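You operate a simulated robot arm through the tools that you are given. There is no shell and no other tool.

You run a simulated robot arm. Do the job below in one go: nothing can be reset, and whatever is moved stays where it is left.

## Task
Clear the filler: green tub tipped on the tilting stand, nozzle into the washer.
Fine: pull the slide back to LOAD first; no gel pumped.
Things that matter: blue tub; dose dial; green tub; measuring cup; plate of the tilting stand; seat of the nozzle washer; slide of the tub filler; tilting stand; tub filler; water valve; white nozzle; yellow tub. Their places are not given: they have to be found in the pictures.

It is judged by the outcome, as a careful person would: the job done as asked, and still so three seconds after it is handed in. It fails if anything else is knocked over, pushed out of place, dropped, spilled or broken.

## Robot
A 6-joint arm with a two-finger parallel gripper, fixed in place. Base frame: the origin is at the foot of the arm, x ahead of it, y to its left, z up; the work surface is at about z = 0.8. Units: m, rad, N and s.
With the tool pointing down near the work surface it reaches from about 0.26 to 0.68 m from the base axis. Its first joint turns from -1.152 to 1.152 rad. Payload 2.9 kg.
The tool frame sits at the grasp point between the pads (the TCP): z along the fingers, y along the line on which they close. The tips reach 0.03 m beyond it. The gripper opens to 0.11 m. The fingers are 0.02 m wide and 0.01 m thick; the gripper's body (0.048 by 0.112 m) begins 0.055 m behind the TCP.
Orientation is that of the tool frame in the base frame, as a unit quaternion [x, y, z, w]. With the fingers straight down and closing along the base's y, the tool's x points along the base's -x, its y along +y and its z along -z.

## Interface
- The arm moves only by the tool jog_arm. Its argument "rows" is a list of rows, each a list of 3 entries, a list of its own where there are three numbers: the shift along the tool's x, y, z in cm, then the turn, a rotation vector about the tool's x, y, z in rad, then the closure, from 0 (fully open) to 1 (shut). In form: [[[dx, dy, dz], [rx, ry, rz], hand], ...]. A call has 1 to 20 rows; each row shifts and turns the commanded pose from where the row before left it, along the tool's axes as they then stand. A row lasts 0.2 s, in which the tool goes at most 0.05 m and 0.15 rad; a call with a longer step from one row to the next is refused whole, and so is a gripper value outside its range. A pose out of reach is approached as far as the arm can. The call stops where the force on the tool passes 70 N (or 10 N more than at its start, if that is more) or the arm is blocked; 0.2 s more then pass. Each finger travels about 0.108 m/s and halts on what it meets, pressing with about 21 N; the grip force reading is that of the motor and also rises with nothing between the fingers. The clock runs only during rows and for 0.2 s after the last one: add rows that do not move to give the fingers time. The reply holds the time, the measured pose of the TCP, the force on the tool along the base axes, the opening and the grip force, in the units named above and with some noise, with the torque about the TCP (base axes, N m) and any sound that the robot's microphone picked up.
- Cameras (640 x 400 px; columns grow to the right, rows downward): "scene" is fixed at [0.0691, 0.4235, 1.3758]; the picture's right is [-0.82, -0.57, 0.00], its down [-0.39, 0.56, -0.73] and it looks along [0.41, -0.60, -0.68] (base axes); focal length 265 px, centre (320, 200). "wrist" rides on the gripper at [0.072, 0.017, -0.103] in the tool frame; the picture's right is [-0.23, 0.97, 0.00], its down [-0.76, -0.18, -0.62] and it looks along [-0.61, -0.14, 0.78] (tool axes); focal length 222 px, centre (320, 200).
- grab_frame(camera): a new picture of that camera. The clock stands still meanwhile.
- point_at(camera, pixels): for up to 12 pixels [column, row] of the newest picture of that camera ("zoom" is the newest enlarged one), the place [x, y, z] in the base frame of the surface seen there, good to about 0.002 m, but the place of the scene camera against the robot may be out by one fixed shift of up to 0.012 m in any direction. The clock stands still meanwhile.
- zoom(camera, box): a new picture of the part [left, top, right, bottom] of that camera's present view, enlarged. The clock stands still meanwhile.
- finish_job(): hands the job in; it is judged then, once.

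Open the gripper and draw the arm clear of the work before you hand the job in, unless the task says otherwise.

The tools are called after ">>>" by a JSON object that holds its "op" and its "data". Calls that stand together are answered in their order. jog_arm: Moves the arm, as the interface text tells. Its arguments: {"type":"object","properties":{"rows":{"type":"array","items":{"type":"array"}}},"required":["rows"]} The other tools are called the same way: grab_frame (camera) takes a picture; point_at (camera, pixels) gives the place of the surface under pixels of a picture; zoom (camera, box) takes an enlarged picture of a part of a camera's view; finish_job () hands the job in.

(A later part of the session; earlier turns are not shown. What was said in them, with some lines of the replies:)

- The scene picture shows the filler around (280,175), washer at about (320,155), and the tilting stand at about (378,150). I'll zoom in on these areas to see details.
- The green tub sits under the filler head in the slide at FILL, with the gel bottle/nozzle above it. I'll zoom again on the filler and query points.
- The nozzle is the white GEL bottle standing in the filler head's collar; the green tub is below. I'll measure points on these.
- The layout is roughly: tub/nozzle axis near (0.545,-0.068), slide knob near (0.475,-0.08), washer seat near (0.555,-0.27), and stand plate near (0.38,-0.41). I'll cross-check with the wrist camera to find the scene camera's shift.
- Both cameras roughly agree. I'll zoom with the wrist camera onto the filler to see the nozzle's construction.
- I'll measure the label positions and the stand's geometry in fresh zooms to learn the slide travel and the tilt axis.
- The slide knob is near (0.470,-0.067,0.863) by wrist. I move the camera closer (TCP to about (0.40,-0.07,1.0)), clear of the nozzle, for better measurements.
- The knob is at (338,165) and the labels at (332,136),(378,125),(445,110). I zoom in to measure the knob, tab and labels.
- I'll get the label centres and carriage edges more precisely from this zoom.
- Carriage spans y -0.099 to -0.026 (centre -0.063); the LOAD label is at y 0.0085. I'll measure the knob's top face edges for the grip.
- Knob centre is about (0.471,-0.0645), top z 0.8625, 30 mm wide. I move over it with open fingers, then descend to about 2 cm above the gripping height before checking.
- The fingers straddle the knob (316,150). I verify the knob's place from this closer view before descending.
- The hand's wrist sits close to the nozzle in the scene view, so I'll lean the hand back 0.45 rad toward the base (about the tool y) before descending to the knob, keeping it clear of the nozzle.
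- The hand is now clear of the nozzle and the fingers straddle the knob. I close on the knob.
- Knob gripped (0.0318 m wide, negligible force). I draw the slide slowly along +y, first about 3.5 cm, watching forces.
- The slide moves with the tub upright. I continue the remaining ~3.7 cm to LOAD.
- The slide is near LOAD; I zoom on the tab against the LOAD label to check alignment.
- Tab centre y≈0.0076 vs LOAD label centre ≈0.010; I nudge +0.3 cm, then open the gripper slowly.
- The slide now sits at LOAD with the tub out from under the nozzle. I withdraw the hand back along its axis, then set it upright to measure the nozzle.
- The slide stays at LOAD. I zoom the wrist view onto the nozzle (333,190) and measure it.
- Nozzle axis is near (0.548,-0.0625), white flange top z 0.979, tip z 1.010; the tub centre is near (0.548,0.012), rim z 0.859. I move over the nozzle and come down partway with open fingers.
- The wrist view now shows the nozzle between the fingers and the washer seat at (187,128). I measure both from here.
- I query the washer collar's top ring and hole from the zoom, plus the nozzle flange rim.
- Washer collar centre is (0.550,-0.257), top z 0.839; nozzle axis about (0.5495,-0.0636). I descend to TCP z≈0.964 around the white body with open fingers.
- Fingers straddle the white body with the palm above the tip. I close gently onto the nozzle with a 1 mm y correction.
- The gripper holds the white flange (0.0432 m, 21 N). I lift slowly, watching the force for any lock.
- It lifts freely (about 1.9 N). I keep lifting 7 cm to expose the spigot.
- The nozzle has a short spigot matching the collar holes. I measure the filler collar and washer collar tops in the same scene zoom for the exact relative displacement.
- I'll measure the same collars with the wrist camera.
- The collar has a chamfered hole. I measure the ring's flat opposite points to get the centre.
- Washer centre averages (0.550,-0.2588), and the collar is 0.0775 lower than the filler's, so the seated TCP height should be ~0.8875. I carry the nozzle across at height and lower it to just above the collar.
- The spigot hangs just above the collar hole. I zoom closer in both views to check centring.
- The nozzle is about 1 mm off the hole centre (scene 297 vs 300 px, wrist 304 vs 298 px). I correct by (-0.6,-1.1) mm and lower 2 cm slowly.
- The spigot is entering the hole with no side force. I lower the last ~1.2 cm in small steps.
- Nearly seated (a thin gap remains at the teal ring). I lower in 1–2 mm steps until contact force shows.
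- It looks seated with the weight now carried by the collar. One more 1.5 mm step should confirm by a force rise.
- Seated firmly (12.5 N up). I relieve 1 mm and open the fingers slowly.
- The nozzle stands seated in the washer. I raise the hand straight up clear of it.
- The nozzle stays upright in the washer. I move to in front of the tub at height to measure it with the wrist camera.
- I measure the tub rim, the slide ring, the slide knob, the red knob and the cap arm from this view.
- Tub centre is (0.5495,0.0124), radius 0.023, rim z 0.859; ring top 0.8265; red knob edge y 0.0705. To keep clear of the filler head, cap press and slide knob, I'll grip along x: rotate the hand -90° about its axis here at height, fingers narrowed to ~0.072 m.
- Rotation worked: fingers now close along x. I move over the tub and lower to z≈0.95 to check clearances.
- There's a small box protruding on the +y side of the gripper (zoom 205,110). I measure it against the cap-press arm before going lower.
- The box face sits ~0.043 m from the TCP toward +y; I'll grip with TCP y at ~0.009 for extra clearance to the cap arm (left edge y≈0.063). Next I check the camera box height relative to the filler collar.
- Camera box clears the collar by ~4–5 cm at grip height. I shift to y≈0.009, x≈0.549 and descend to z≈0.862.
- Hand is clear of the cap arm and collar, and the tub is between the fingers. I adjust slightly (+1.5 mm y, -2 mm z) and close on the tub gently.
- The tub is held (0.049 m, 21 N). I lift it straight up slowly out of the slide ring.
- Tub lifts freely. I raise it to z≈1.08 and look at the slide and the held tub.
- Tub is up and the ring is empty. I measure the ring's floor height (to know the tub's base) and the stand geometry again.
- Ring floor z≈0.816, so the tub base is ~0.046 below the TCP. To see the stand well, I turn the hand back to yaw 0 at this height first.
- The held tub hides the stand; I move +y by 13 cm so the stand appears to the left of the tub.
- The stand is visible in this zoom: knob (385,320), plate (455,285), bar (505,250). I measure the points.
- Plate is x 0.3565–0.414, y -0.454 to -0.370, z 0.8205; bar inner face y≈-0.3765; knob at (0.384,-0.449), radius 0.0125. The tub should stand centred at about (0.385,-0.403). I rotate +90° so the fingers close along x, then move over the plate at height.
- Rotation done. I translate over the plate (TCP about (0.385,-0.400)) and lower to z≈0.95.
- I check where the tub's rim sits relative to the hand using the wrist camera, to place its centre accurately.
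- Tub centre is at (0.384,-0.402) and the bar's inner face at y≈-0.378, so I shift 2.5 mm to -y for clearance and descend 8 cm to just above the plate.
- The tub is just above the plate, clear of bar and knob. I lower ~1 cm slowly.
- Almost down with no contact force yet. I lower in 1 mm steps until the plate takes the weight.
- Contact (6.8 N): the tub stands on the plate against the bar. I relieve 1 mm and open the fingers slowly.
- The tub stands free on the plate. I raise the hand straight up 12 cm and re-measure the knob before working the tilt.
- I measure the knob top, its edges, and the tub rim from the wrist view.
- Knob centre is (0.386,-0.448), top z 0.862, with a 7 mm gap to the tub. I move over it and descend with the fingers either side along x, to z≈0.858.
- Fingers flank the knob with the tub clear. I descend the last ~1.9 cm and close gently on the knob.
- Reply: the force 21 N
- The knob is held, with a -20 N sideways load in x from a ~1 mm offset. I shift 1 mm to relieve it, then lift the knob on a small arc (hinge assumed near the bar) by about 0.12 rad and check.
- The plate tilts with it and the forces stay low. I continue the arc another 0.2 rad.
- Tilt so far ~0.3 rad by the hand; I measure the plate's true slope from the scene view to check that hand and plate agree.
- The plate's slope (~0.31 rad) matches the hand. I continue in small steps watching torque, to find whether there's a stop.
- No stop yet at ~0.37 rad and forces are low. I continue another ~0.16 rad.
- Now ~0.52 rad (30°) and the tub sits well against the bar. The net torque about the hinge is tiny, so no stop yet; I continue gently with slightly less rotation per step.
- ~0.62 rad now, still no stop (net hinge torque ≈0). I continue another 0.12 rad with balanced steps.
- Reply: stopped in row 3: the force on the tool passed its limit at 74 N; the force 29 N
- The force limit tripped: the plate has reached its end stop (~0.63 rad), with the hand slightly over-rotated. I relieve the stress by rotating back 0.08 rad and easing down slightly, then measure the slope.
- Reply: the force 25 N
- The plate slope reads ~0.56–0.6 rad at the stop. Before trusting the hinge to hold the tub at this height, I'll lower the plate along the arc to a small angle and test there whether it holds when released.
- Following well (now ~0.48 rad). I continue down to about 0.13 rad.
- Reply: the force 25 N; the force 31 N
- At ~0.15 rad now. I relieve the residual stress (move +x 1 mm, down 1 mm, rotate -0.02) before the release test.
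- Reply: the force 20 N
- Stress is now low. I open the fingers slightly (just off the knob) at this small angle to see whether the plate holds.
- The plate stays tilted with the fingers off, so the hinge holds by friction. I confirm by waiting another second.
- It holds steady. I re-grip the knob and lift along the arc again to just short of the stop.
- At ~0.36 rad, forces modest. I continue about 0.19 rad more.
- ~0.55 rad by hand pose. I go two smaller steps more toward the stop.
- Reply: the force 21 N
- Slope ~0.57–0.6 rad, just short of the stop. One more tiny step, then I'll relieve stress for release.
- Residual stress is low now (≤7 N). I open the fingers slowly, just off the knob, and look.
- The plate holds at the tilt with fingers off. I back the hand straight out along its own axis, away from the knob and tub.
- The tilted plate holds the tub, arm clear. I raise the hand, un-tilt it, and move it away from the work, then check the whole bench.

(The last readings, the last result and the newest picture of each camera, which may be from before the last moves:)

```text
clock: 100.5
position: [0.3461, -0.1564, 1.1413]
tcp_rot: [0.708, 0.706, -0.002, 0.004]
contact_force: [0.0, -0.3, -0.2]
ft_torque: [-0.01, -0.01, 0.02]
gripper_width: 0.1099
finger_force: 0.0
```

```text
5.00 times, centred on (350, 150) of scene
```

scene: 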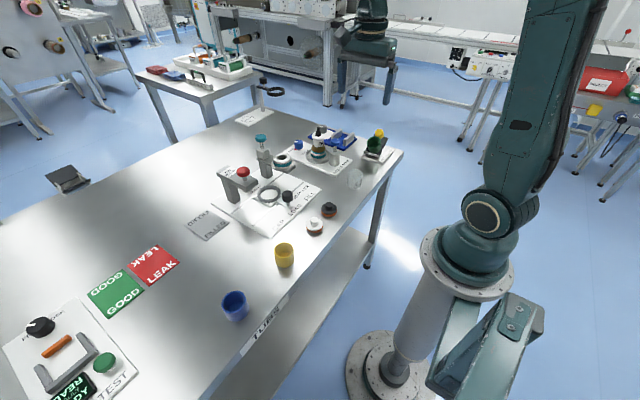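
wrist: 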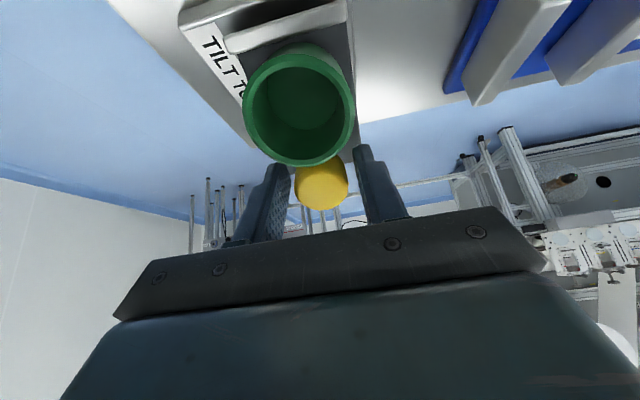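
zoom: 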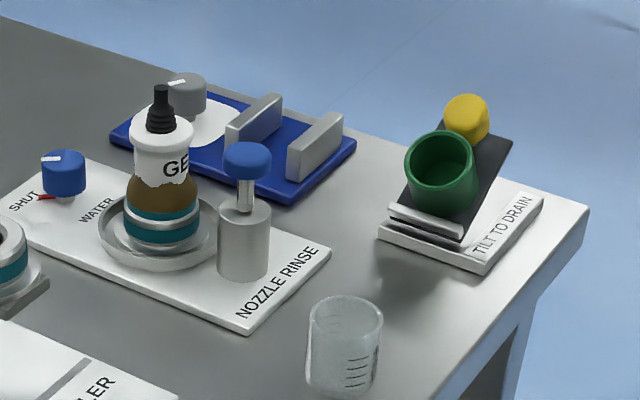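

Everything looks right: nozzle in the washer, tub tipped on the stand, slide at LOAD, valve and buttons untouched. I let a few seconds pass to verify nothing creeps and re-measure the plate slope and slide.

>>> {"op": "jog_arm", "data": {"rows": [[[0, 0, 0], [0, 0, 0], 0], [[0, 0, 0], [0, 0, 0], 0], [[0, 0, 0], [0, 0, 0], 0], [[0, 0, 0], [0, 0, 0], 0], [[0, 0, 0], [0, 0, 0], 0], [[0, 0, 0], [0, 0, 0], 0], [[0, 0, 0], [0, 0, 0], 0], [[0, 0, 0], [0, 0, 0], 0], [[0, 0, 0], [0, 0, 0], 0], [[0, 0, 0], [0, 0, 0], 0], [[0, 0, 0], [0, 0, 0], 0], [[0, 0, 0], [0, 0, 0], 0], [[0, 0, 0], [0, 0, 0], 0], [[0, 0, 0], [0, 0, 0], 0], [[0, 0, 0], [0, 0, 0], 0]]}}

>>> {"op": "zoom", "data": {"camera": "scene", "box": [345, 115, 415, 170]}}

>>> {"op": "point_at", "data": {"camera": "zoom", "pixels": [[325, 270], [335, 250], [350, 220], [360, 200], [370, 180], [300, 290], [315, 140]]}}

>>> {"op": "zoom", "data": {"camera": "scene", "box": [240, 170, 330, 230]}}

```text
clock: 103.7
position: [0.3445, -0.1573, 1.1428]
tcp_rot: [0.708, 0.706, -0.001, 0.003]
contact_force: [0.0, 0.1, -0.2]
ft_torque: [0.0, 0.02, 0.02]
gripper_width: 0.1099
finger_force: 0.0
```

```text
7.27 times, centred on (380, 142) of scene
```

zoom: 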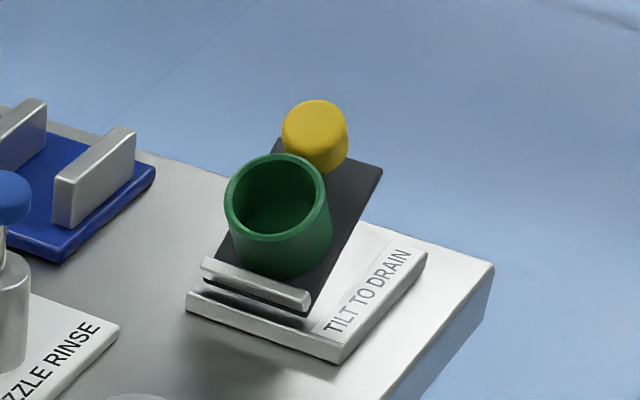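

```text
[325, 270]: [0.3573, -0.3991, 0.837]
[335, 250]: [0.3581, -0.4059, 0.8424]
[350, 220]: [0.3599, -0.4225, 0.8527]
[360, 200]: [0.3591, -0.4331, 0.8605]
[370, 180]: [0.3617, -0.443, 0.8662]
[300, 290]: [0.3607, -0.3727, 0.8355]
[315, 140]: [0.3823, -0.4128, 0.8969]
```

```text
6.67 times, centred on (285, 200) of scene
```

zoom: 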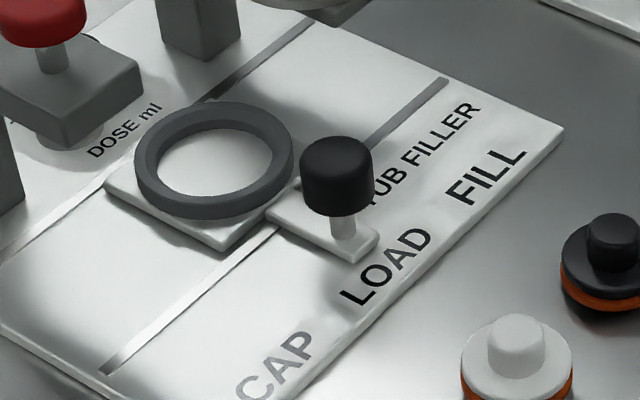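

The plate holds at ~0.6 rad with the tub against the bar. The slide tab points at LOAD, the nozzle is seated in the washer, and the arm is clear with the gripper open. I hand in the job.

>>> {"op": "finish_job", "data": {}}

```text
The job is handed in.
```

The filler is cleared and the job is handed in, though I haven't seen the verdict yet.

- **Slide:** I pulled it back to LOAD first, before moving anything else. Its tab lines up with the LOAD label.
- **Nozzle:** it lifted out of the filler head freely and is fully seated in the washer. I didn't touch the teal knob behind the nozzle (which I took for the pump), the water valve or the rinse button, and saw no gel come out.
- **Green tub:** it stands on the plate of the tilting stand, resting against the bar. The plate is tilted to about 0.58 rad (33°), nearly at its stop.

**Overload while tilting:** lifting the plate the first time, I ran it into its end stop and the force limit tripped at 74 N. I backed off, tested at a small angle that the plate stays up when released, and then raised it again. No damage showed in the pictures.

After letting go, I waited about three seconds: the plate had not moved and the tub stayed put. Everything else near the work looked undisturbed. The gripper is open and the arm is clear.
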